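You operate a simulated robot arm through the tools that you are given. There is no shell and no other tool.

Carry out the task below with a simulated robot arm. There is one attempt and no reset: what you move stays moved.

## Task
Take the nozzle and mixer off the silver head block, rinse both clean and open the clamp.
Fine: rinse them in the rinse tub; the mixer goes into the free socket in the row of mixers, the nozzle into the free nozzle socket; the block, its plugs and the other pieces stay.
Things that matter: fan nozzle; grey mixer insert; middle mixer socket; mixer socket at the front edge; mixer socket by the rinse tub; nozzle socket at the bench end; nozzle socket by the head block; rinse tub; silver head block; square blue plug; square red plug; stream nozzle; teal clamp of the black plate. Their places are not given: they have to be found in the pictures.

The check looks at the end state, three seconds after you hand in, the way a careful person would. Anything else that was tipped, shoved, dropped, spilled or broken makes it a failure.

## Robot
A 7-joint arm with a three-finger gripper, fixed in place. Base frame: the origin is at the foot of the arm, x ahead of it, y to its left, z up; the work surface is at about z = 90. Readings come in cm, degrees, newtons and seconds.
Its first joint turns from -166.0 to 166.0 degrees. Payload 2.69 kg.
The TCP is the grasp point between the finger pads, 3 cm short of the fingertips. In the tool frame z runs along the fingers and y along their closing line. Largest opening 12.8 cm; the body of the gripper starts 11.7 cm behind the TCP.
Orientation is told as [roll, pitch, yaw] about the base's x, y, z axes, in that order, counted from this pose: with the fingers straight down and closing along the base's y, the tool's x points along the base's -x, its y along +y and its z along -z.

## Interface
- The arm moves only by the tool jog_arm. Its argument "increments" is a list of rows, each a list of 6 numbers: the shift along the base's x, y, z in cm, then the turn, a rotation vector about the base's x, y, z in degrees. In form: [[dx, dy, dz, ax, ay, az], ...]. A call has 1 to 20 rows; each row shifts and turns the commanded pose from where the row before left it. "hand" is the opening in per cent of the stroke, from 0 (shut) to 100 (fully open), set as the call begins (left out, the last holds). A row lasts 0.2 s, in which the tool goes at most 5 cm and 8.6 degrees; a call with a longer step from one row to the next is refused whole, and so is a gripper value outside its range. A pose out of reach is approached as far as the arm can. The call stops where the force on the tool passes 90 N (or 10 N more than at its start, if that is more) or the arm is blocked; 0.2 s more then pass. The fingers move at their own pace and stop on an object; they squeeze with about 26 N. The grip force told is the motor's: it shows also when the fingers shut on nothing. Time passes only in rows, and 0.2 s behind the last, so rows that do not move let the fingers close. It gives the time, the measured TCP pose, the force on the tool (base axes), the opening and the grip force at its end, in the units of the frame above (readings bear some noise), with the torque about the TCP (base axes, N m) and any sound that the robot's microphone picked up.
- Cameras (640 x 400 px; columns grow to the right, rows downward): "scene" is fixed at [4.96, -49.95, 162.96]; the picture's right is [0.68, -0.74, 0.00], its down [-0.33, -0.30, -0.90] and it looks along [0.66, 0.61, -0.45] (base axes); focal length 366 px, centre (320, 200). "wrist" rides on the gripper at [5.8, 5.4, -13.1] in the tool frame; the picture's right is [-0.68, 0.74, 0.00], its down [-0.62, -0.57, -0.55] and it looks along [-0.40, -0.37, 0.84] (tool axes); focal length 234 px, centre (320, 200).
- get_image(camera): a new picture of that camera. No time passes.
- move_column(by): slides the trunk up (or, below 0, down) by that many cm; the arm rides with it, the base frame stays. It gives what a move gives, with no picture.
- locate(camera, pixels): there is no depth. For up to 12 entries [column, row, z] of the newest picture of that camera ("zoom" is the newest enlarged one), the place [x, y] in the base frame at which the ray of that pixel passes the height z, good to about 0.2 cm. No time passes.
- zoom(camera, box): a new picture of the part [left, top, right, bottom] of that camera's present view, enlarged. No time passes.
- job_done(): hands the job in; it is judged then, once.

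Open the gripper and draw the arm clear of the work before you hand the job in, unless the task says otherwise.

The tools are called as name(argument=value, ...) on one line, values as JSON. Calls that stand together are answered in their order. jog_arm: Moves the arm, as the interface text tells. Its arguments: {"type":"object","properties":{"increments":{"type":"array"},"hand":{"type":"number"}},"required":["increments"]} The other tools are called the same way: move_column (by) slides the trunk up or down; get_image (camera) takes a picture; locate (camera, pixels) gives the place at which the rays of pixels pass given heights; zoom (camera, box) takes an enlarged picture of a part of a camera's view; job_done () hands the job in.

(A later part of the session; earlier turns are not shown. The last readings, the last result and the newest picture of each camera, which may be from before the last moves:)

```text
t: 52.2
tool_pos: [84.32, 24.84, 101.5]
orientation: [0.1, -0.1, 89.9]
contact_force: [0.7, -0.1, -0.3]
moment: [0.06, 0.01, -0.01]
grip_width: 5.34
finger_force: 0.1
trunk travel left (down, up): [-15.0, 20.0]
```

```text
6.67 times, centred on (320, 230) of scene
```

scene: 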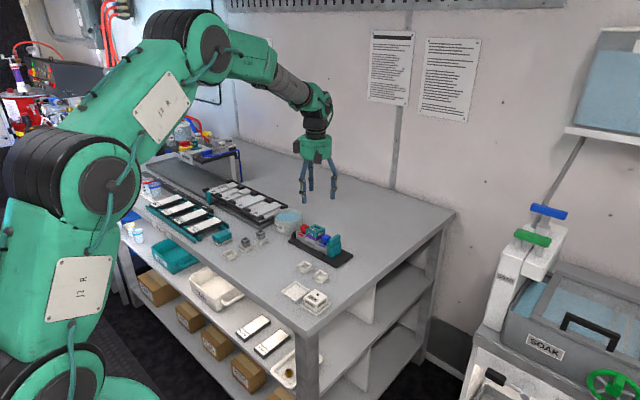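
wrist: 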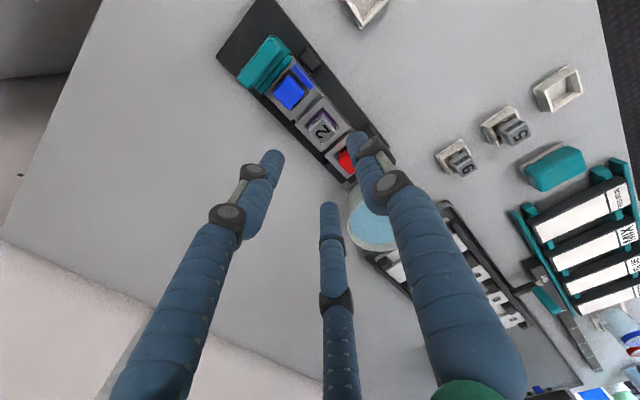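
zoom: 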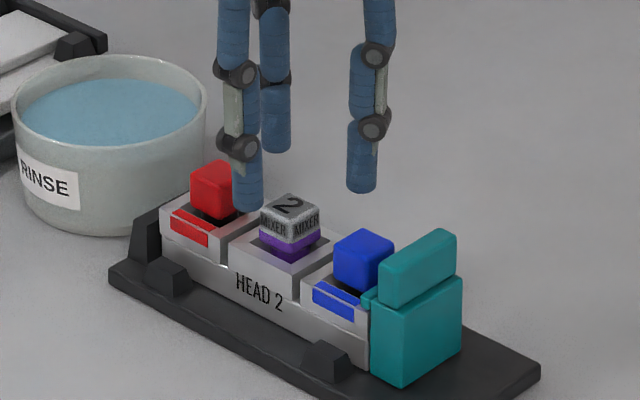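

Fingers are placed around the mixer with clearance from both plugs. I descend to z≈98.4 in small steps.

jog_arm(increments=[[0, 0.08, -1, 0, 0, 0], [0, 0, -1, 0, 0, 0], [0, 0, -0.6, 0, 0, 0], [0, 0, -0.5, 0, 0, 0], [0, 0, 0, 0, 0, 0]])

zoom(camera="wrist", box=[230, 50, 410, 230])

zoom(camera="scene", box=[295, 210, 345, 250])

```text
t: 53.4
tool_pos: [84.12, 24.98, 98.52]
orientation: [0.1, 0.0, 90.0]
contact_force: [0.6, 0.0, 0.6]
moment: [-0.01, -0.02, 0.02]
grip_width: 5.37
finger_force: 0.0
trunk travel left (down, up): [-15.0, 20.0]
```

```text
2.22 times, centred on (320, 140) of wrist
```

zoom: 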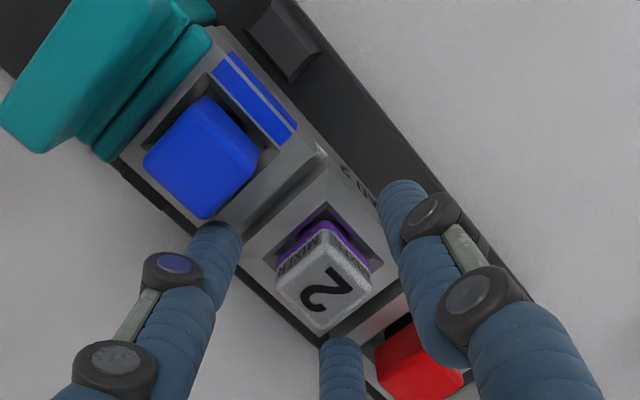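

```text
10.00 times, centred on (320, 230) of scene
```

zoom: 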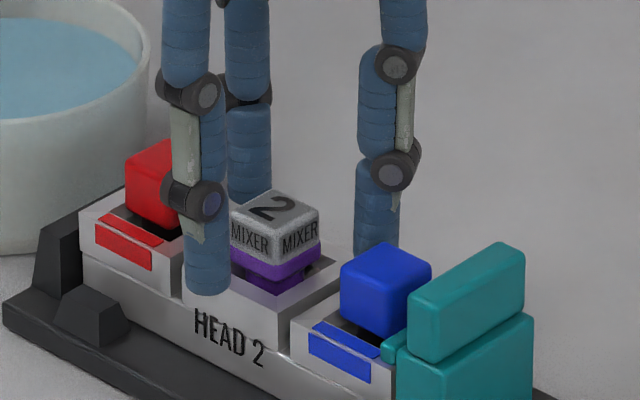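

I check the thumb tip's height at scene (308.7, 238.6) before closing, as the tips come in over the block's platform.

locate(camera="scene", pixels=[[308.7, 238.6, 94.5], [308.7, 238.6, 95], [308.7, 238.6, 95.5], [308.7, 238.6, 96], [327.7, 234, 95], [327.7, 234, 95.5], [327.7, 234, 96]])

```text
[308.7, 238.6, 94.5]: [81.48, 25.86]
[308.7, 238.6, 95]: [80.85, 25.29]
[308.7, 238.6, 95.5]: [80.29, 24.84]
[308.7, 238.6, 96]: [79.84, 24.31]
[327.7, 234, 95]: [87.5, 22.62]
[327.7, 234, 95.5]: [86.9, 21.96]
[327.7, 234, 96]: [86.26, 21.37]
```

Tips are at about z≈95.2 and drop a little on closing, so I raise 0.25 cm and then close on the mixer head.

jog_arm(increments=[[0.05, 0, 0.25, 0, 0, 0], [0, 0, 0, 0, 0, 0]])

jog_arm(increments=[[0, 0, 0, 0, 0, 0], [0, 0, 0, 0, 0, 0], [0, 0, 0, 0, 0, 0], [0, 0, 0, 0, 0, 0]], hand=0)

zoom(camera="wrist", box=[230, 50, 410, 230])

zoom(camera="scene", box=[295, 210, 345, 250])

```text
t: 54.0
tool_pos: [84.19, 24.96, 98.63]
orientation: [0.0, 0.0, 90.1]
contact_force: [-0.3, 0.2, 0.4]
moment: [-0.01, 0.01, -0.01]
grip_width: 5.37
finger_force: 0.0
trunk travel left (down, up): [-15.0, 20.0]
```

```text
t: 55.0
tool_pos: [84.17, 24.87, 98.61]
orientation: [0.0, 0.0, 90.0]
contact_force: [0.4, -0.3, -0.2]
moment: [-0.02, -0.03, -0.01]
grip_width: 2.74
finger_force: 25.7
trunk travel left (down, up): [-15.0, 20.0]
```

```text
2.22 times, centred on (320, 140) of wrist
```

zoom: 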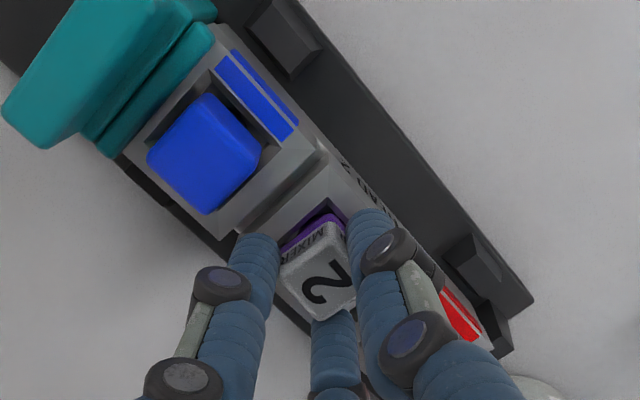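

```text
10.00 times, centred on (320, 230) of scene
```

zoom: 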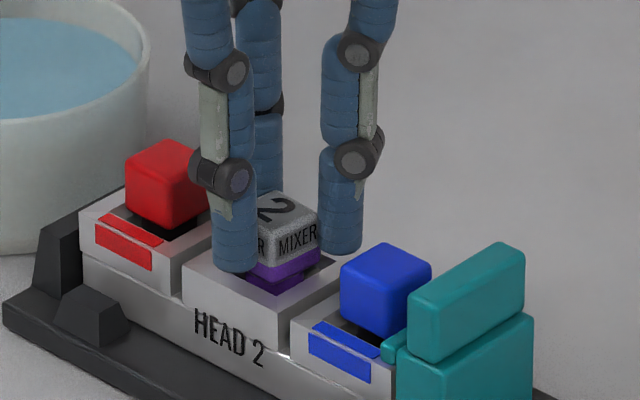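

Gripped at width 2.74, exactly as expected. I lift slowly, straight up.

jog_arm(increments=[[0, 0, 0.3, 0, 0, 0], [0, 0, 0.4, 0, 0, 0], [0, 0, 0.5, 0, 0, 0], [0, 0, 0.6, 0, 0, 0], [0, 0, 0, 0, 0, 0]])

zoom(camera="scene", box=[295, 210, 345, 250])

```text
t: 56.2
tool_pos: [84.26, 24.76, 100.5]
orientation: [0.0, 0.0, 90.0]
contact_force: [0.7, 0.6, -1.0]
moment: [0.03, -0.02, 0.01]
grip_width: 2.81
finger_force: 26.2
trunk travel left (down, up): [-15.0, 20.0]
```

```text
10.00 times, centred on (320, 230) of scene
```

zoom: 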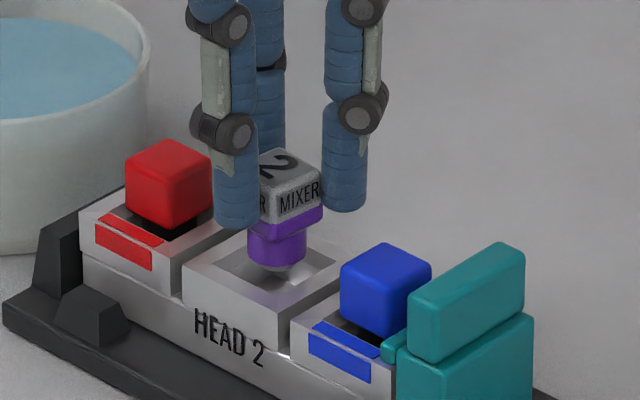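

The mixer comes out cleanly; its stem is short and purple. I lift to z≈112 and carry it over the tub centre (86.0, 40.9).

jog_arm(increments=[[0, 0, 1, 0, 0, 0], [0, 0, 2, 0, 0, 0], [0, 0, 3, 0, 0, 0], [0, 0, 3, 0, 0, 0], [0, 0, 2.5, 0, 0, 0], [0.3, 2.7, 0, 0, 0, 0], [0.3, 2.7, 0, 0, 0, 0], [0.3, 2.7, 0, 0, 0, 0], [0.3, 2.7, 0, 0, 0, 0], [0.3, 2.7, 0, 0, 0, 0], [0.3, 2.6, 0, 0, 0, 0], [0, 0, 0, 0, 0, 0], [0, 0, 0, 0, 0, 0]])

zoom(camera="scene", box=[250, 160, 340, 240])

zoom(camera="scene", box=[280, 170, 310, 195])

get_image(camera="wrist")

```text
t: 59.0
tool_pos: [86.08, 40.99, 112.02]
orientation: [0.1, 0.1, 90.1]
contact_force: [0.3, -0.1, -0.2]
moment: [-0.02, -0.02, 0.0]
grip_width: 2.92
finger_force: 25.9
trunk travel left (down, up): [-15.0, 20.0]
```

```text
5.00 times, centred on (295, 200) of scene
```

zoom: 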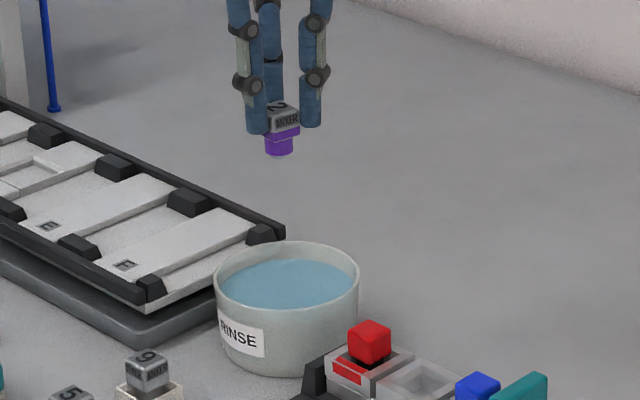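

```text
16.00 times, centred on (295, 182) of scene
```

zoom: 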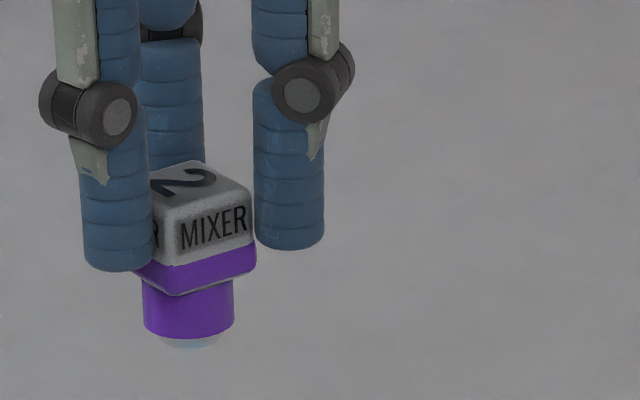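

```text
taken
```

wrist: 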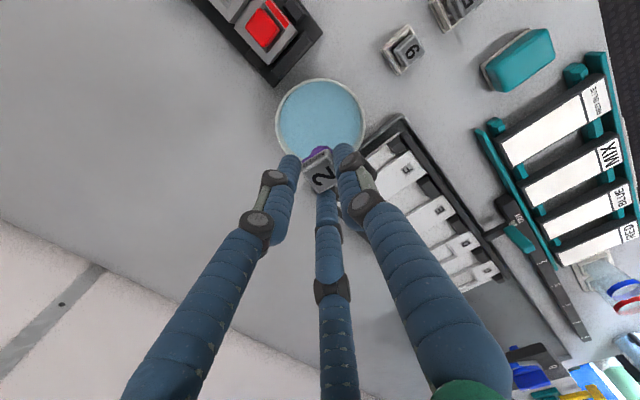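

The grip width crept from 2.74 to 2.92, so the mixer may be rotating in the hand. I zoom in on it.

zoom(camera="wrist", box=[270, 120, 370, 220])

jog_arm(increments=[[0, 0, 0, 0, 0, 0], [0, 0, 0, 0, 0, 0], [0, 0, 0, 0, 0, 0]])

zoom(camera="wrist", box=[270, 120, 370, 220])

```text
4.00 times, centred on (320, 170) of wrist
```

zoom: 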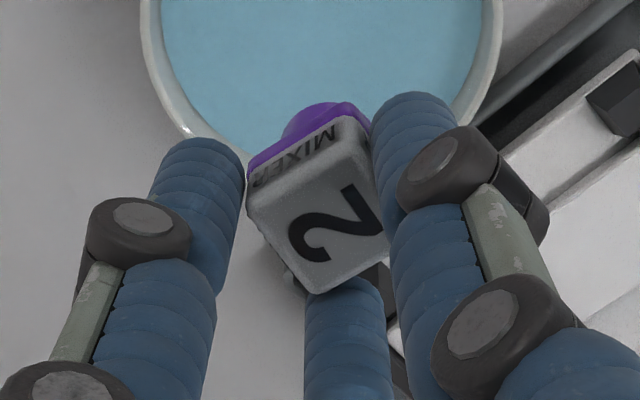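

```text
t: 59.8
tool_pos: [86.11, 41.02, 111.93]
orientation: [0.0, 0.1, 90.0]
contact_force: [0.0, -0.2, -0.7]
moment: [0.01, 0.03, 0.02]
grip_width: 2.88
finger_force: 25.5
trunk travel left (down, up): [-15.0, 20.0]
```

```text
4.00 times, centred on (320, 170) of wrist
```

zoom: 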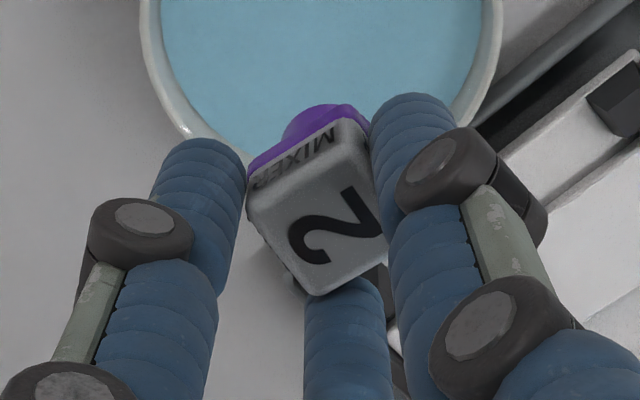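

It turned roughly 10° about vertical but is stable now; the stem is round, so I can correct that later. I lower it into the tub to TCP z≈96.4, so its bottom sits at about 91.4.

jog_arm(increments=[[0, 0, -3, 0, 0, 0], [0, 0, -3, 0, 0, 0], [0, 0, -3, 0, 0, 0], [0, 0, -2, 0, 0, 0], [0, 0, -1.5, 0, 0, 0], [0, 0, -1, 0, 0, 0], [0, 0, -0.8, 0, 0, 0], [0, 0, -0.7, 0, 0, 0], [0, 0, -0.5, 0, 0, 0], [0, 0, 0, 0, 0, 0]])

zoom(camera="scene", box=[255, 175, 325, 235])

zoom(camera="wrist", box=[220, 60, 430, 260])

```text
t: 62.0
tool_pos: [86.1, 40.96, 96.4]
orientation: [0.0, 0.0, 90.0]
contact_force: [-0.2, -0.4, 0.0]
moment: [-0.01, 0.02, 0.01]
grip_width: 2.88
finger_force: 26.2
trunk travel left (down, up): [-15.0, 20.0]
```

```text
6.67 times, centred on (290, 205) of scene
```

zoom: 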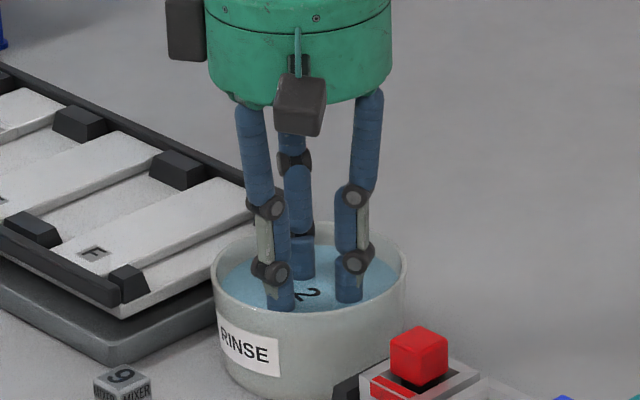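

```text
2.00 times, centred on (325, 160) of wrist
```

zoom: 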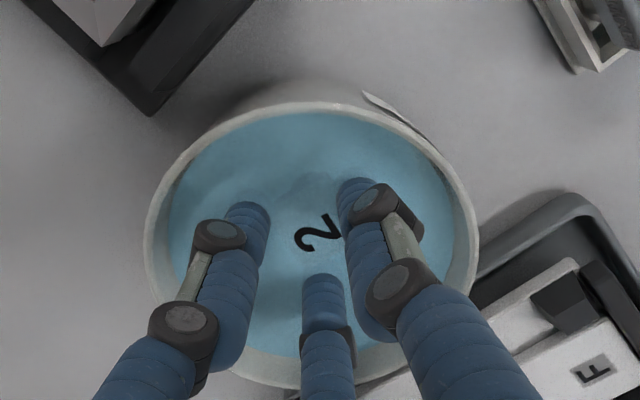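

The mixer is fully submerged, with only the "2" decal showing at the surface. I swish gently ±0.4 cm and hold for a couple of seconds.

jog_arm(increments=[[0.2, 0, 0, 0, 0, 0], [0.2, 0, 0, 0, 0, 0], [-0.2, 0.2, 0, 0, 0, 0], [-0.2, 0.2, 0, 0, 0, 0], [-0.2, -0.2, 0, 0, 0, 0], [-0.2, -0.2, 0, 0, 0, 0], [0.2, -0.2, 0, 0, 0, 0], [0.2, -0.2, 0, 0, 0, 0], [0, 0.2, 0, 0, 0, 0], [0, 0.2, 0, 0, 0, 0], [0, 0, 0.3, 0, 0, 0], [0, 0, -0.3, 0, 0, 0], [0, 0, 0, 0, 0, 0], [0, 0, 0, 0, 0, 0], [0, 0, 0, 0, 0, 0], [0, 0, 0, 0, 0, 0]])

jog_arm(increments=[[0, 0, 0.5, 0, 0, 0], [0, 0, 0.8, 0, 0, 0], [0, 0, 1, 0, 0, 0], [0, 0, 1.2, 0, 0, 0], [0, 0, 1.5, 0, 0, 0], [0, 0, 1.5, 0, 0, 0], [0, 0, 2, 0, 0, 0], [0, 0, 2, 0, 0, 0], [0, 0, 2, 0, 0, 0], [0, 0, 2, 0, 0, 0], [0, 0, 0, 0, 0, 0]])

zoom(camera="scene", box=[275, 165, 315, 200])

zoom(camera="wrist", box=[270, 120, 370, 220])

get_image(camera="scene")

```text
t: 65.4
tool_pos: [86.12, 41.11, 96.35]
orientation: [0.0, 0.1, 90.0]
contact_force: [0.0, -0.1, -1.0]
moment: [0.01, 0.0, 0.0]
grip_width: 2.85
finger_force: 26.1
trunk travel left (down, up): [-15.0, 20.0]
```

```text
t: 67.8
tool_pos: [86.12, 41.08, 110.79]
orientation: [0.0, 0.0, 90.1]
contact_force: [-0.5, 0.1, -1.1]
moment: [0.04, 0.0, 0.0]
grip_width: 2.87
finger_force: 26.4
trunk travel left (down, up): [-15.0, 20.0]
```

```text
11.43 times, centred on (295, 182) of scene
```

zoom: 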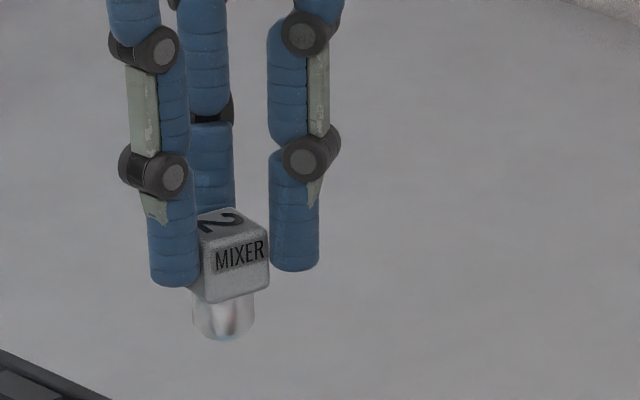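

```text
4.00 times, centred on (320, 170) of wrist
```

zoom: 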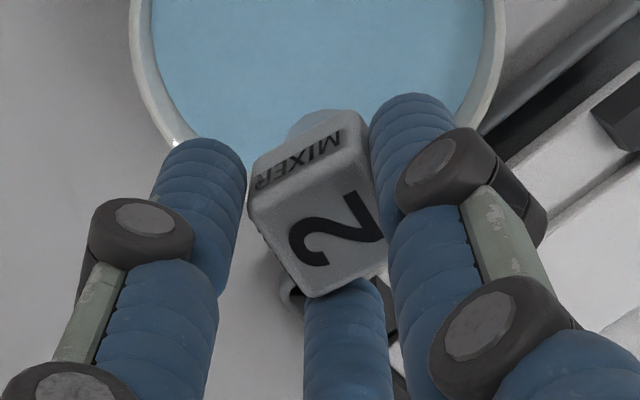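

```text
taken
```

scene: 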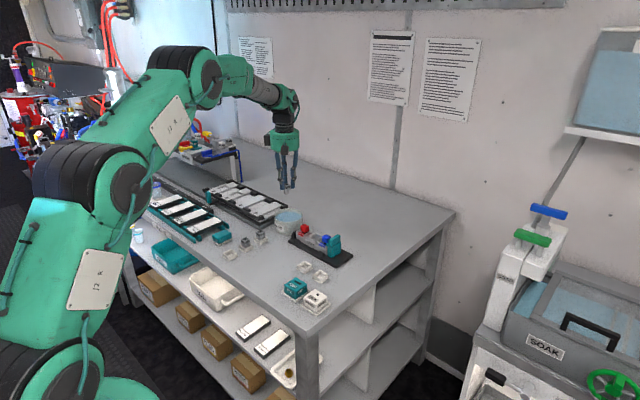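

The purple is gone from the mixer. I measure the mixer's yaw and position relative to the TCP from the wrist zoom, with its top at z≈108.7.

zoom(camera="wrist", box=[295, 145, 355, 195])

```text
8.00 times, centred on (325, 170) of wrist
```

zoom: 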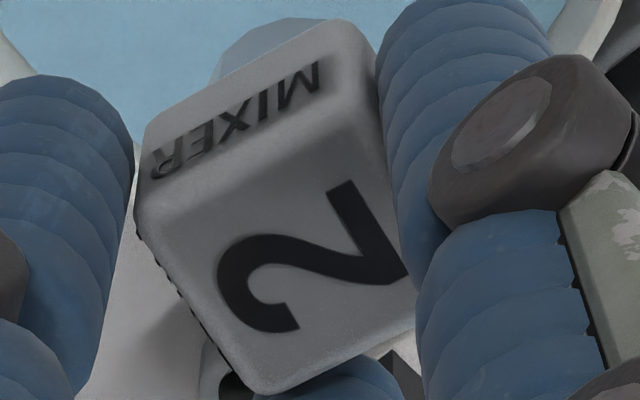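

locate(camera="zoom", pixels=[[145, 213, 108.7], [362, 112, 108.7], [258, 392, 108.7], [410, 322, 108.7], [290, 250, 108.7]])

```text
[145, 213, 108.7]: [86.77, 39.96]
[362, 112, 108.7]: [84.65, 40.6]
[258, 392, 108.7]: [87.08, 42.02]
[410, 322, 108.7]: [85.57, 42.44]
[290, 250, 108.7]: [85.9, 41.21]
```

The mixer is turned about −14°, so I rotate the tool +14° to square it up while moving towards the free front-edge socket near (60.5, 42.5).

jog_arm(increments=[[-2.9, 0.1, 0, 0, 0, 2], [-2.9, 0.1, 0, 0, 0, 2], [-2.9, 0.1, 0, 0, 0, 2], [-2.9, 0.1, 0, 0, 0, 2], [-2.9, 0.1, 0, 0, 0, 2], [-2.9, 0.1, 0, 0, 0, 2], [-2.9, 0.1, 0, 0, 0, 2], [-2.9, 0.2, 0, 0, 0, 0], [-2.0, 0.5, 0, 0, 0, 0], [0, 0, 0, 0, 0, 0], [0, 0, 0, 0, 0, 0]])

get_image(camera="wrist")

zoom(camera="wrist", box=[260, 60, 400, 200])

zoom(camera="scene", box=[205, 220, 275, 265])

```text
t: 70.2
tool_pos: [60.78, 42.39, 110.76]
orientation: [0.1, 0.0, 104.0]
contact_force: [-0.2, 0.2, -0.7]
moment: [0.01, 0.04, 0.02]
grip_width: 2.84
finger_force: 26.0
trunk travel left (down, up): [-15.0, 20.0]
```

```text
taken
```

wrist: 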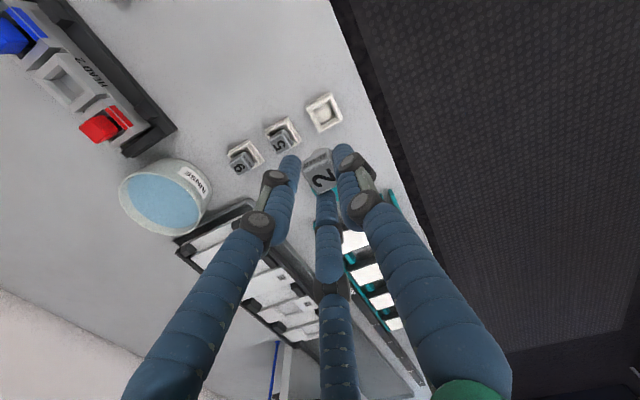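

```text
2.86 times, centred on (330, 130) of wrist
```

zoom: 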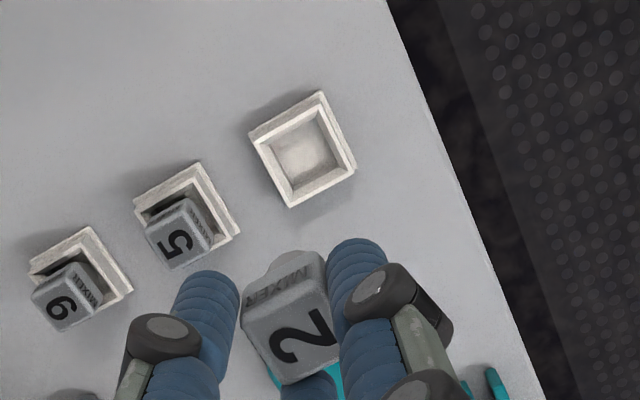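

```text
8.89 times, centred on (240, 242) of scene
```

zoom: 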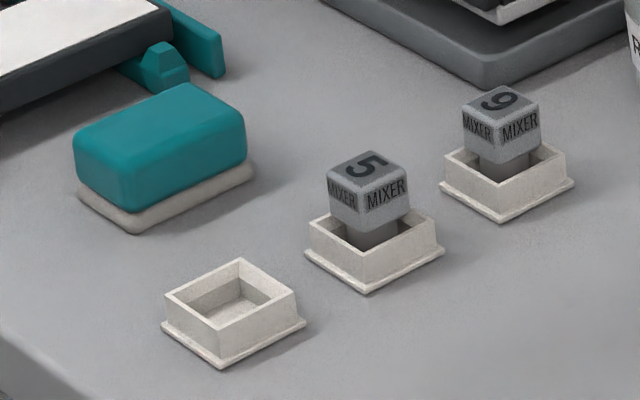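

The free socket is at wrist (324,113) and scene (230,253). I locate its rim corners in both views.

locate(camera="zoom", pixels=[[166, 295, 91.5], [238, 260, 91.5], [297, 292, 91.5], [224, 330, 91.5], [166, 295, 92], [238, 260, 92], [297, 292, 92], [224, 330, 92], [368, 164, 95], [502, 98, 95]])

locate(camera="wrist", pixels=[[330, 92.2, 91.5], [342.2, 117.8, 91.5], [318.8, 132.4, 91.5], [305.5, 108.3, 91.5], [330, 92.2, 92], [342.2, 117.8, 92], [318.8, 132.4, 92], [305.5, 108.3, 92]])

```text
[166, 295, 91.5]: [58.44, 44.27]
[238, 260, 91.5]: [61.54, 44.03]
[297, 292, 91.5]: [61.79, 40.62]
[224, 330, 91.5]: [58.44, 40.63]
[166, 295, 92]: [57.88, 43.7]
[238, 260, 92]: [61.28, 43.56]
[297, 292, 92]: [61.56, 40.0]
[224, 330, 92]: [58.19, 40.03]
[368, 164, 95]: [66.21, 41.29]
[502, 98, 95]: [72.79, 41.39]
```

```text
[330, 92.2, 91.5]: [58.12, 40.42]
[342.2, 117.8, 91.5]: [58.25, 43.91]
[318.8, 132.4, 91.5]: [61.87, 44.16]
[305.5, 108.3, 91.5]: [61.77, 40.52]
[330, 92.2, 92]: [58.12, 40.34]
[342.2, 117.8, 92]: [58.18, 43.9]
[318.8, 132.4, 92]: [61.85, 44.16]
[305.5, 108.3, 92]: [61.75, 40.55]
```

The socket centre is (60.0, 42.3) with its rim at z≈91.6 and no rotation. I go to TCP (60.3, 42.1) and descend to z≈99.5 for a fine check.

jog_arm(increments=[[-0.45, -0.22, -3, 0, 0, 0], [0, 0, -3, 0, 0, 0], [0, 0, -3, 0, 0, 0], [0, 0, -2.2, 0, 0, 0], [0, 0, 0, 0, 0, 0]])

zoom(camera="scene", box=[205, 220, 265, 265])

zoom(camera="wrist", box=[260, 80, 380, 200])

```text
t: 71.4
tool_pos: [60.55, 42.16, 99.37]
orientation: [0.0, 0.0, 103.9]
contact_force: [0.1, 0.3, -0.8]
moment: [0.0, 0.01, -0.03]
grip_width: 2.82
finger_force: 26.0
trunk travel left (down, up): [-15.0, 20.0]
```

```text
8.89 times, centred on (235, 242) of scene
```

zoom: 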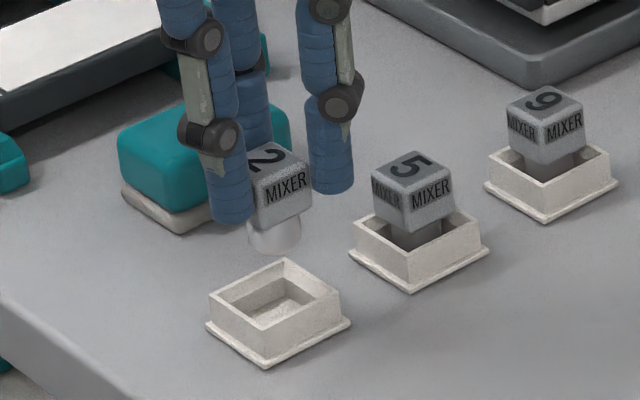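

```text
3.33 times, centred on (320, 140) of wrist
```

zoom: 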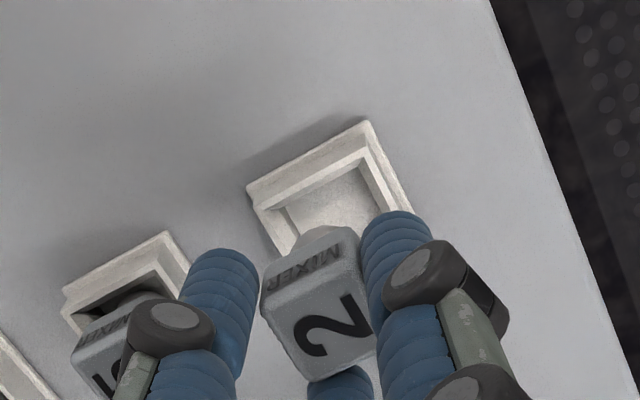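

I triangulate the mixer's top corners in both views to get its true offset before inserting.

locate(camera="zoom", pixels=[[266, 303, 96.8], [357, 268, 96.8], [310, 382, 96.8], [266, 303, 97.3], [357, 268, 97.3], [310, 382, 97.3], [382, 342, 97.3]])

zoom(camera="scene", box=[215, 230, 255, 265])

zoom(camera="wrist", box=[295, 110, 350, 165])

```text
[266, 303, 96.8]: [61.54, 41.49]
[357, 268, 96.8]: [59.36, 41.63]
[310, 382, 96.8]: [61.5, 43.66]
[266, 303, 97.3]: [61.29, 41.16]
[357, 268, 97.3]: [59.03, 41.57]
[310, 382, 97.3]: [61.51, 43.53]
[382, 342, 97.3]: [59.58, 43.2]
```

```text
11.43 times, centred on (235, 248) of scene
```

zoom: 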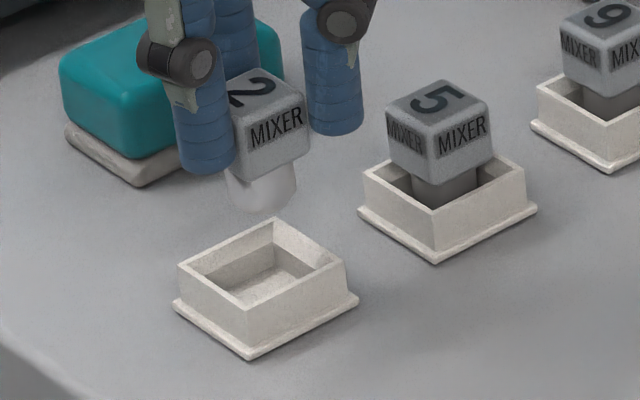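

```text
7.27 times, centred on (322, 138) of wrist
```

zoom: 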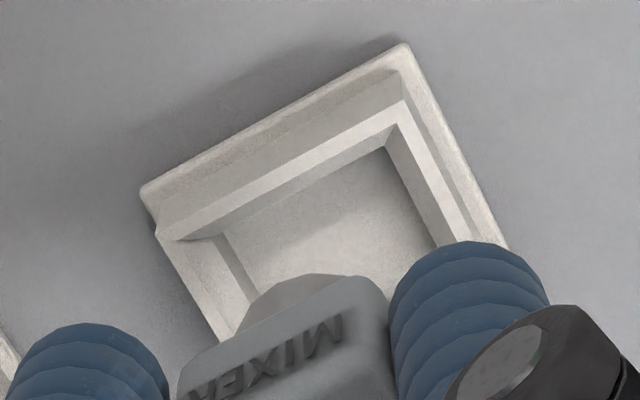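

locate(camera="scene", pixels=[[233.7, 239.1, 97.3], [229.6, 236.4, 97.3], [227.7, 241.4, 97.3], [233.7, 239.1, 96.8], [229.6, 236.4, 96.8], [227.7, 241.4, 96.8], [230.3, 248.6, 92.5], [230.3, 248.6, 94.4]])

```text
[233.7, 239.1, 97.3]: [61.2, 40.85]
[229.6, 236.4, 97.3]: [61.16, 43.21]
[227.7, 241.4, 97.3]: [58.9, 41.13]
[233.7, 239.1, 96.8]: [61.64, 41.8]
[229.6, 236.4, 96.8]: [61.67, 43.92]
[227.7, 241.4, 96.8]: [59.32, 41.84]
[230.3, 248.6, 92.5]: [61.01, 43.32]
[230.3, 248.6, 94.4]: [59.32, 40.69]
```

Both views match at top z≈97.05 with the mixer centre at (60.33, 42.57) and about −4° of yaw. I shift (−0.33, −0.27), turn +4°, and descend to z≈97.2.

jog_arm(increments=[[-0.33, -0.27, 0, 0, 0, 4], [0, 0, -0.8, 0, 0, 0], [0, 0, -0.8, 0, 0, 0], [0, 0, -0.6, 0, 0, 0], [0, 0, 0, 0, 0, 0]])

zoom(camera="scene", box=[215, 230, 255, 265])

zoom(camera="wrist", box=[280, 100, 370, 190])

```text
t: 72.6
tool_pos: [60.09, 41.88, 97.41]
orientation: [0.0, 0.1, 107.9]
contact_force: [0.2, -0.6, -0.5]
moment: [-0.02, -0.03, 0.03]
grip_width: 2.86
finger_force: 26.3
trunk travel left (down, up): [-15.0, 20.0]
```

```text
11.43 times, centred on (235, 248) of scene
```

zoom: 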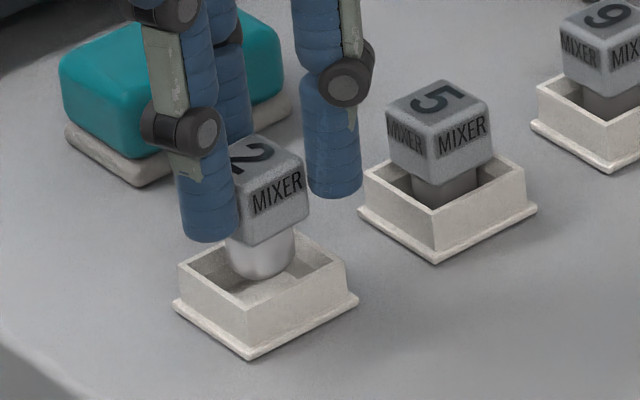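

```text
4.44 times, centred on (325, 145) of wrist
```

zoom: 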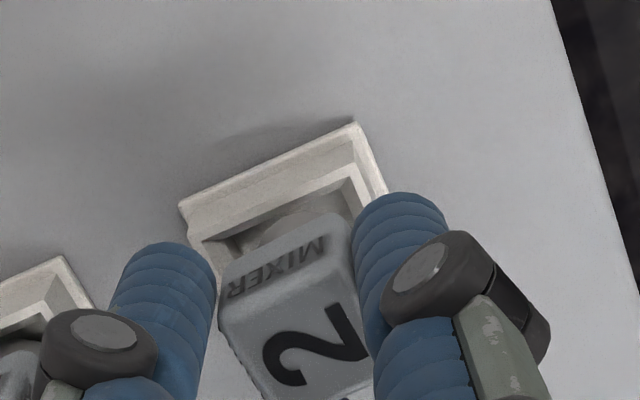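

Comparing with mixer 5 in its socket, the alignment is right. I continue down in small steps to contact.

jog_arm(increments=[[0, 0, -0.4, 0, 0, 0], [0, 0, -0.3, 0, 0, 0], [0, 0, -0.2, 0, 0, 0], [0, 0, -0.2, 0, 0, 0], [0, 0, 0, 0, 0, 0]])

zoom(camera="scene", box=[215, 230, 255, 265])

```text
t: 73.8
tool_pos: [60.15, 42.07, 96.5]
orientation: [-0.2, -0.2, 108.0]
contact_force: [0.4, 15.4, 16.2]
moment: [0.61, -0.02, -0.01]
grip_width: 2.84
finger_force: 25.9
trunk travel left (down, up): [-15.0, 20.0]
```

```text
11.43 times, centred on (235, 248) of scene
```

zoom: 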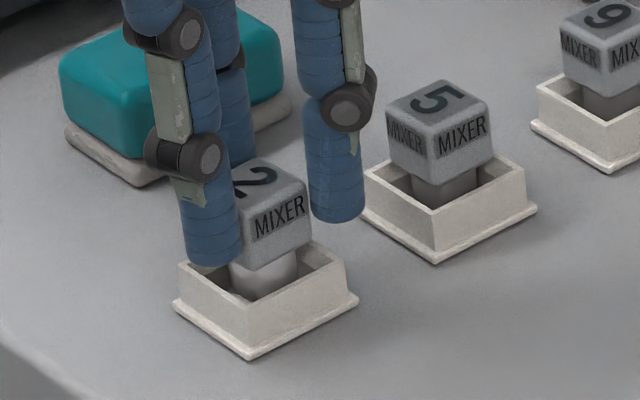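

Contact pushes the tool toward +y (15 N), so the stem touches the −y wall. I raise 0.3, shift +0.25 in y and try again gently.

jog_arm(increments=[[0, 0, 0.3, 0, 0, 0], [0, 0.25, 0, 0, 0, 0], [0, 0, -0.2, 0, 0, 0], [0, 0, -0.15, 0, 0, 0], [0, 0, 0, 0, 0, 0]])

zoom(camera="scene", box=[215, 230, 255, 265])

zoom(camera="wrist", box=[280, 100, 370, 190])

```text
t: 75.0
tool_pos: [60.0, 42.06, 96.38]
orientation: [0.1, 0.0, 108.0]
contact_force: [-1.3, 10.1, 11.7]
moment: [0.4, 0.07, -0.04]
grip_width: 2.82
finger_force: 26.0
trunk travel left (down, up): [-15.0, 20.0]
```

```text
11.43 times, centred on (235, 248) of scene
```

zoom: 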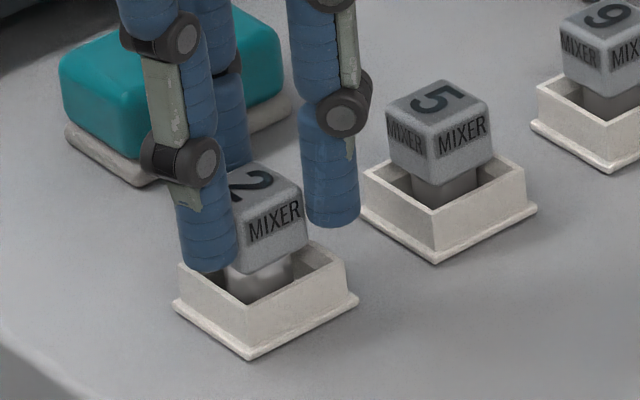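

```text
4.44 times, centred on (325, 145) of wrist
```

zoom: 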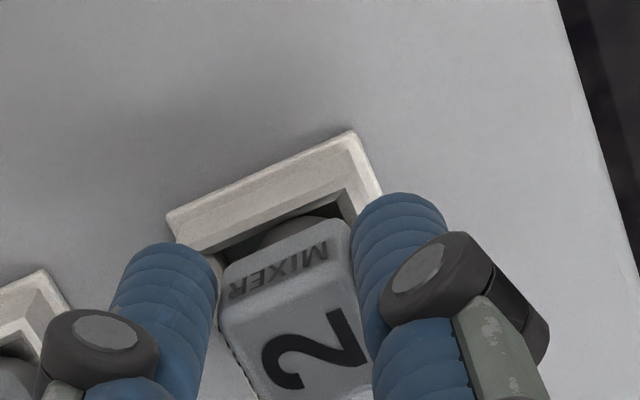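

The tool's actual y barely changed because it was being pushed, and the contact is still on the −y slope. I raise 0.5, check the free pose, and shift +0.3 more in y.

jog_arm(increments=[[0, 0, 0.5, 0, 0, 0], [0, 0.3, 0, 0, 0, 0], [0, 0, 0, 0, 0, 0]])

zoom(camera="scene", box=[220, 235, 245, 260])

zoom(camera="wrist", box=[300, 120, 360, 180])

```text
t: 75.8
tool_pos: [60.18, 42.4, 96.79]
orientation: [0.0, 0.1, 107.9]
contact_force: [-0.6, 0.2, -0.3]
moment: [0.03, -0.02, -0.02]
grip_width: 2.83
finger_force: 25.7
trunk travel left (down, up): [-15.0, 20.0]
```

```text
16.00 times, centred on (232, 248) of scene
```

zoom: 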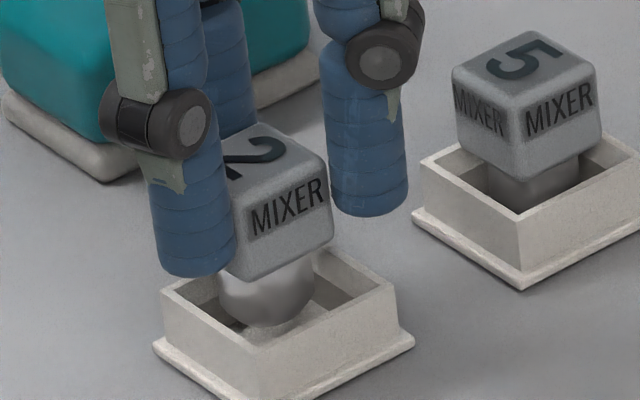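

```text
6.67 times, centred on (330, 150) of wrist
```

zoom: 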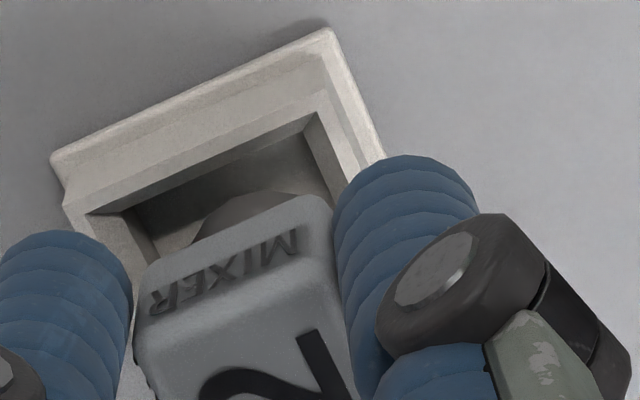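

Free of contact now and only very slightly tilted. I lower again gently.

jog_arm(increments=[[0, 0, -0.25, 0, 0, 0], [0, 0, -0.2, 0, 0, 0], [0, 0, 0, 0, 0, 0]])

jog_arm(increments=[[0, 0, -0.15, 0, 0, 0], [0, 0, 0, 0, 0, 0]])

zoom(camera="scene", box=[220, 235, 245, 260])

```text
t: 76.6
tool_pos: [59.93, 42.55, 96.29]
orientation: [-0.1, 0.0, 108.0]
contact_force: [-0.4, 0.4, -0.6]
moment: [0.0, 0.0, 0.01]
grip_width: 2.82
finger_force: 25.9
trunk travel left (down, up): [-15.0, 20.0]
```

```text
t: 77.2
tool_pos: [60.09, 42.4, 96.21]
orientation: [0.0, 0.0, 107.9]
contact_force: [-0.6, -0.3, -0.5]
moment: [0.02, -0.01, 0.0]
grip_width: 2.84
finger_force: 26.4
trunk travel left (down, up): [-15.0, 20.0]
```

```text
16.00 times, centred on (232, 248) of scene
```

zoom: 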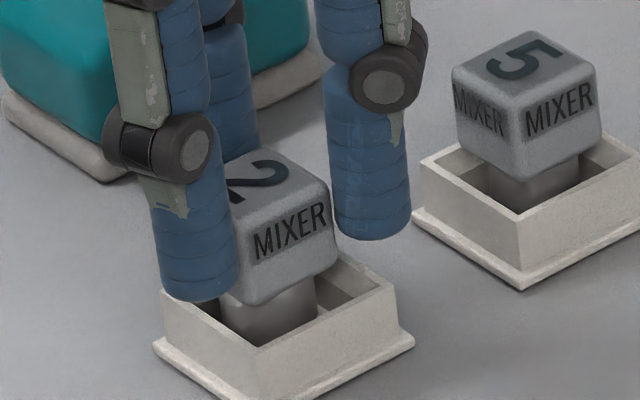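

It slid in without contact and now sits at nearly the same depth as mixer 5. I continue in 0.1 cm steps for light contact.

jog_arm(increments=[[0, 0, -0.1, 0, 0, 0], [0, 0, -0.1, 0, 0, 0], [0, 0, 0, 0, 0, 0]])

```text
t: 78.0
tool_pos: [60.09, 42.45, 96.08]
orientation: [0.0, 0.0, 107.9]
contact_force: [1.3, -1.0, -0.3]
moment: [0.01, -0.07, -0.02]
grip_width: 2.83
finger_force: 26.1
trunk travel left (down, up): [-15.0, 20.0]
```

jog_arm(increments=[[0, 0, -0.1, 0, 0, 0], [0, 0, 0, 0, 0, 0]])

zoom(camera="scene", box=[220, 235, 245, 260])

zoom(camera="wrist", box=[280, 110, 370, 200])

```text
t: 78.6
tool_pos: [60.02, 42.28, 95.86]
orientation: [0.0, 0.0, 108.0]
contact_force: [0.4, 0.7, -0.4]
moment: [0.02, -0.05, 0.0]
grip_width: 2.85
finger_force: 26.4
trunk travel left (down, up): [-15.0, 20.0]
```

```text
16.00 times, centred on (232, 248) of scene
```

zoom: 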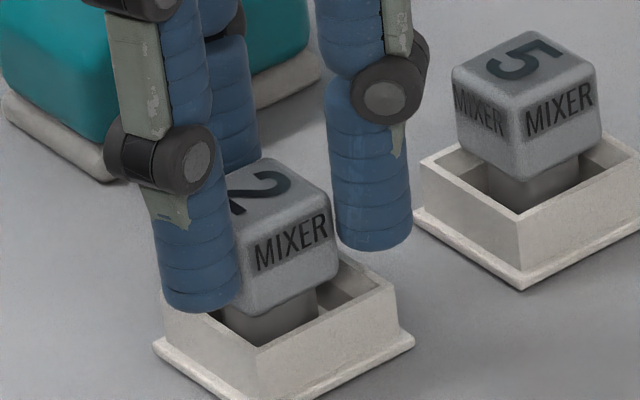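

```text
4.44 times, centred on (325, 155) of wrist
```

zoom: 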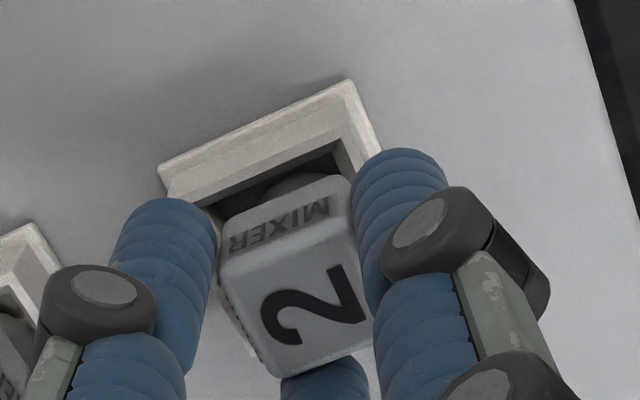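

Still no contact, so I keep lowering in 0.1 cm steps.

jog_arm(increments=[[0, 0, -0.1, 0, 0, 0], [0, 0, -0.1, 0, 0, 0], [0, 0, 0, 0, 0, 0]])

zoom(camera="scene", box=[220, 235, 245, 260])

```text
t: 79.4
tool_pos: [60.09, 42.57, 95.86]
orientation: [-0.1, 0.0, 108.0]
contact_force: [-3.5, -1.2, 14.8]
moment: [-0.03, 0.2, 0.03]
grip_width: 2.85
finger_force: 25.8
trunk travel left (down, up): [-15.0, 20.0]
```

```text
16.00 times, centred on (232, 248) of scene
```

zoom: 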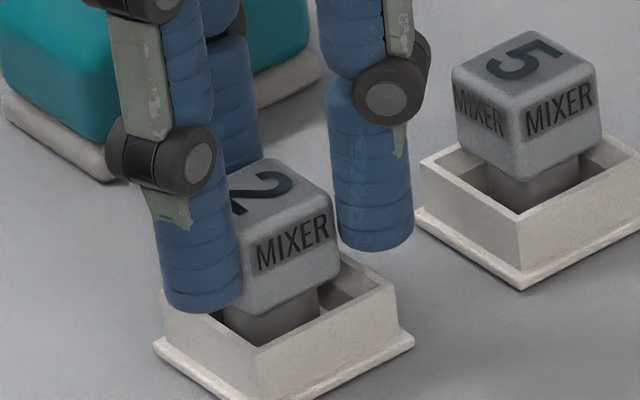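

The mixer rests on the socket floor with 14.8 N of contact. I relieve 0.1 cm and then open to 45 %.

jog_arm(increments=[[0, 0, 0.1, 0, 0, 0], [0, 0, 0, 0, 0, 0]])

jog_arm(increments=[[0, 0, 0, 0, 0, 0], [0, 0, 0, 0, 0, 0], [0, 0, 0, 0, 0, 0]], hand=42)

zoom(camera="scene", box=[215, 230, 255, 265])

zoom(camera="wrist", box=[260, 90, 390, 220])

```text
t: 80.0
tool_pos: [60.18, 42.41, 95.86]
orientation: [0.0, 0.0, 107.9]
contact_force: [-0.5, -0.5, 11.2]
moment: [-0.05, 0.05, 0.0]
grip_width: 2.82
finger_force: 25.1
trunk travel left (down, up): [-15.0, 20.0]
```

```text
t: 80.8
tool_pos: [60.03, 42.34, 95.82]
orientation: [0.0, -0.1, 108.0]
contact_force: [0.0, 0.1, -0.9]
moment: [-0.03, 0.06, 0.01]
grip_width: 5.38
finger_force: 0.1
trunk travel left (down, up): [-15.0, 20.0]
```

```text
11.43 times, centred on (235, 248) of scene
```

zoom: 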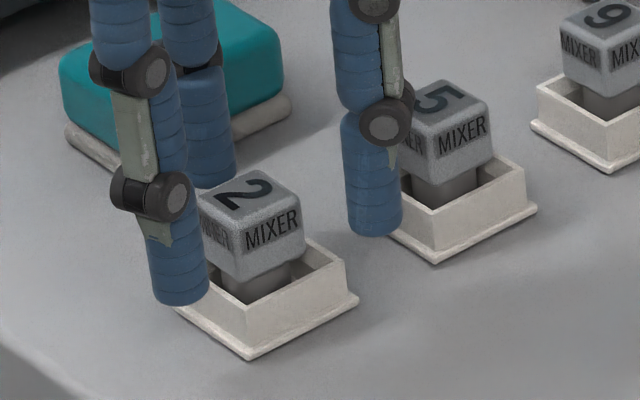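

```text
3.08 times, centred on (325, 155) of wrist
```

zoom: 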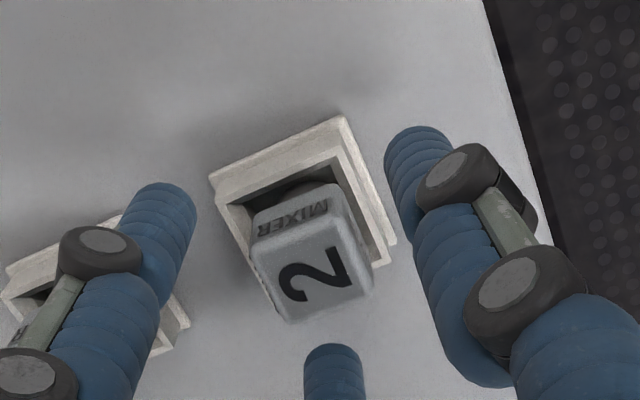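

The mixer stands upright in its socket, level with mixer 5. I retreat straight up and view the result.

jog_arm(increments=[[0, 0, 1, 0, 0, 0], [0, 0, 2, 0, 0, 0], [0, 0, 3, 0, 0, 0], [0, 0, 4, 0, 0, 0], [0, 0, 4, 0, 0, 0], [0, 0, 0, 0, 0, 0]])

zoom(camera="scene", box=[205, 220, 275, 265])

get_image(camera="wrist")

zoom(camera="wrist", box=[240, 60, 400, 200])

```text
t: 82.2
tool_pos: [59.99, 42.39, 109.75]
orientation: [0.1, 0.0, 108.0]
contact_force: [-0.8, 0.2, 0.1]
moment: [0.03, -0.02, -0.03]
grip_width: 5.4
finger_force: 0.1
trunk travel left (down, up): [-15.0, 20.0]
```

```text
8.89 times, centred on (240, 242) of scene
```

zoom: 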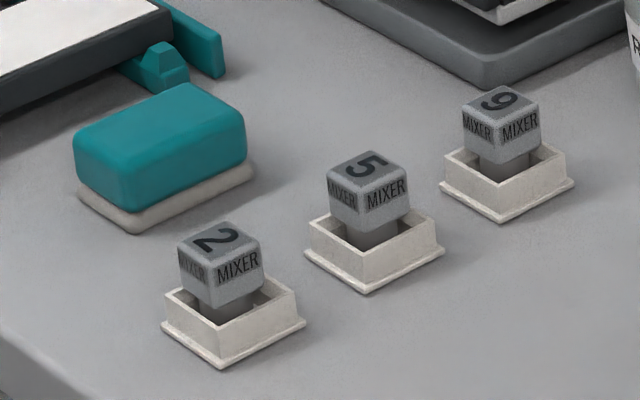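

```text
taken
```

wrist: 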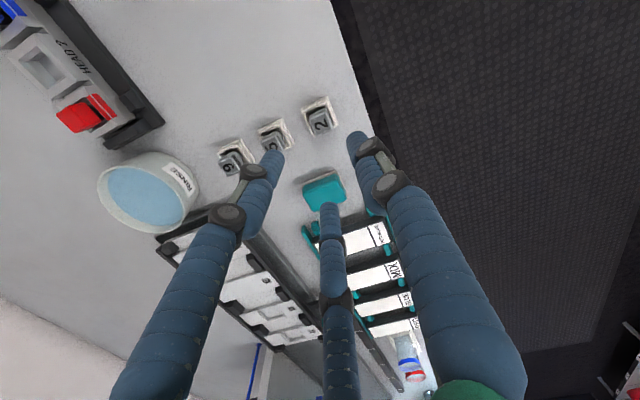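

```text
2.86 times, centred on (320, 130) of wrist
```

zoom: 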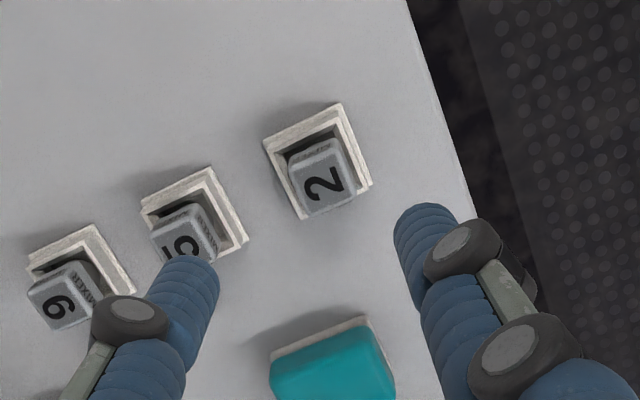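

Mixer 2 sits in the front-edge socket like its neighbours. For the clamp, I turn the tool back to yaw 90, close the hand, and move near (83.7, 21) at height for another look.

jog_arm(increments=[[2.6, -2.4, 0.3, 0, 0, -2], [2.6, -2.4, 0.3, 0, 0, -2], [2.6, -2.4, 0.3, 0, 0, -2], [2.6, -2.4, 0.3, 0, 0, -2], [2.6, -2.4, 0.3, 0, 0, -2], [2.6, -2.4, 0.3, 0, 0, -2], [2.6, -2.4, 0.3, 0, 0, -2], [2.6, -2.4, 0, 0, 0, -2], [2.9, -2.2, 0, 0, 0, -2], [0, 0, 0, 0, 0, 0], [0, 0, 0, 0, 0, 0]], hand=0)

zoom(camera="scene", box=[295, 210, 365, 265])

get_image(camera="wrist")

zoom(camera="wrist", box=[220, 0, 370, 140])

```text
t: 84.6
tool_pos: [83.61, 21.21, 111.96]
orientation: [0.0, 0.0, 90.0]
contact_force: [0.3, -0.2, 1.0]
moment: [0.0, -0.02, -0.01]
grip_width: 0.23
finger_force: 25.9
trunk travel left (down, up): [-15.0, 20.0]
```

```text
7.27 times, centred on (330, 238) of scene
```

zoom: 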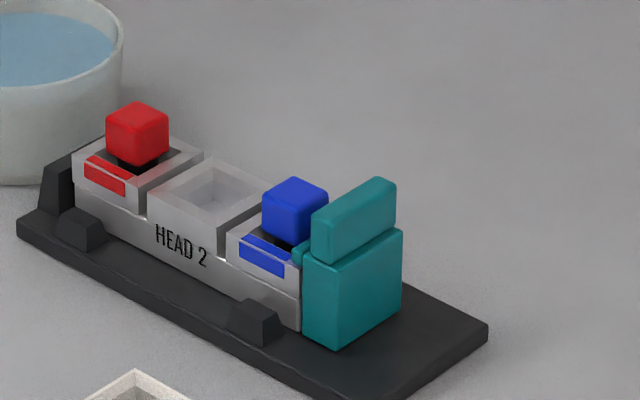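

```text
taken
```

wrist: 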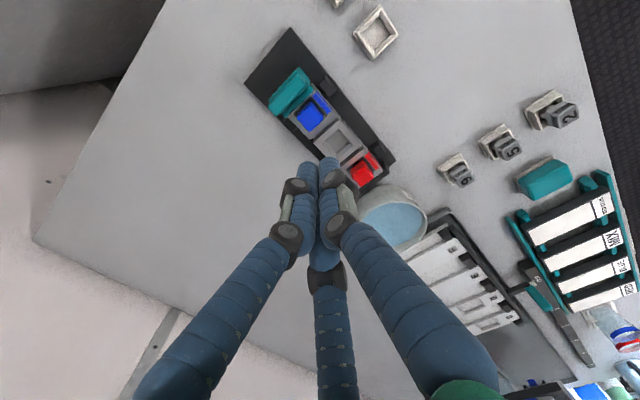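

```text
2.86 times, centred on (295, 70) of wrist
```

zoom: 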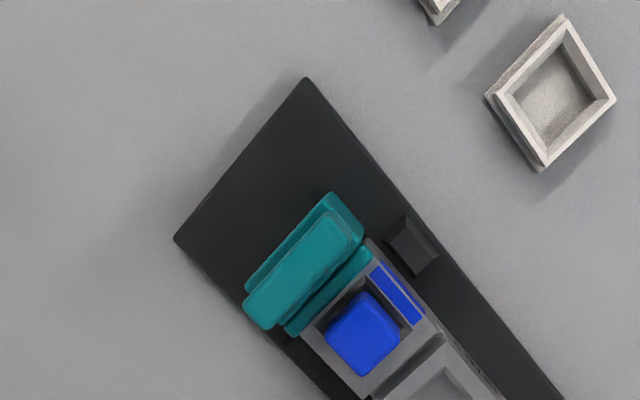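

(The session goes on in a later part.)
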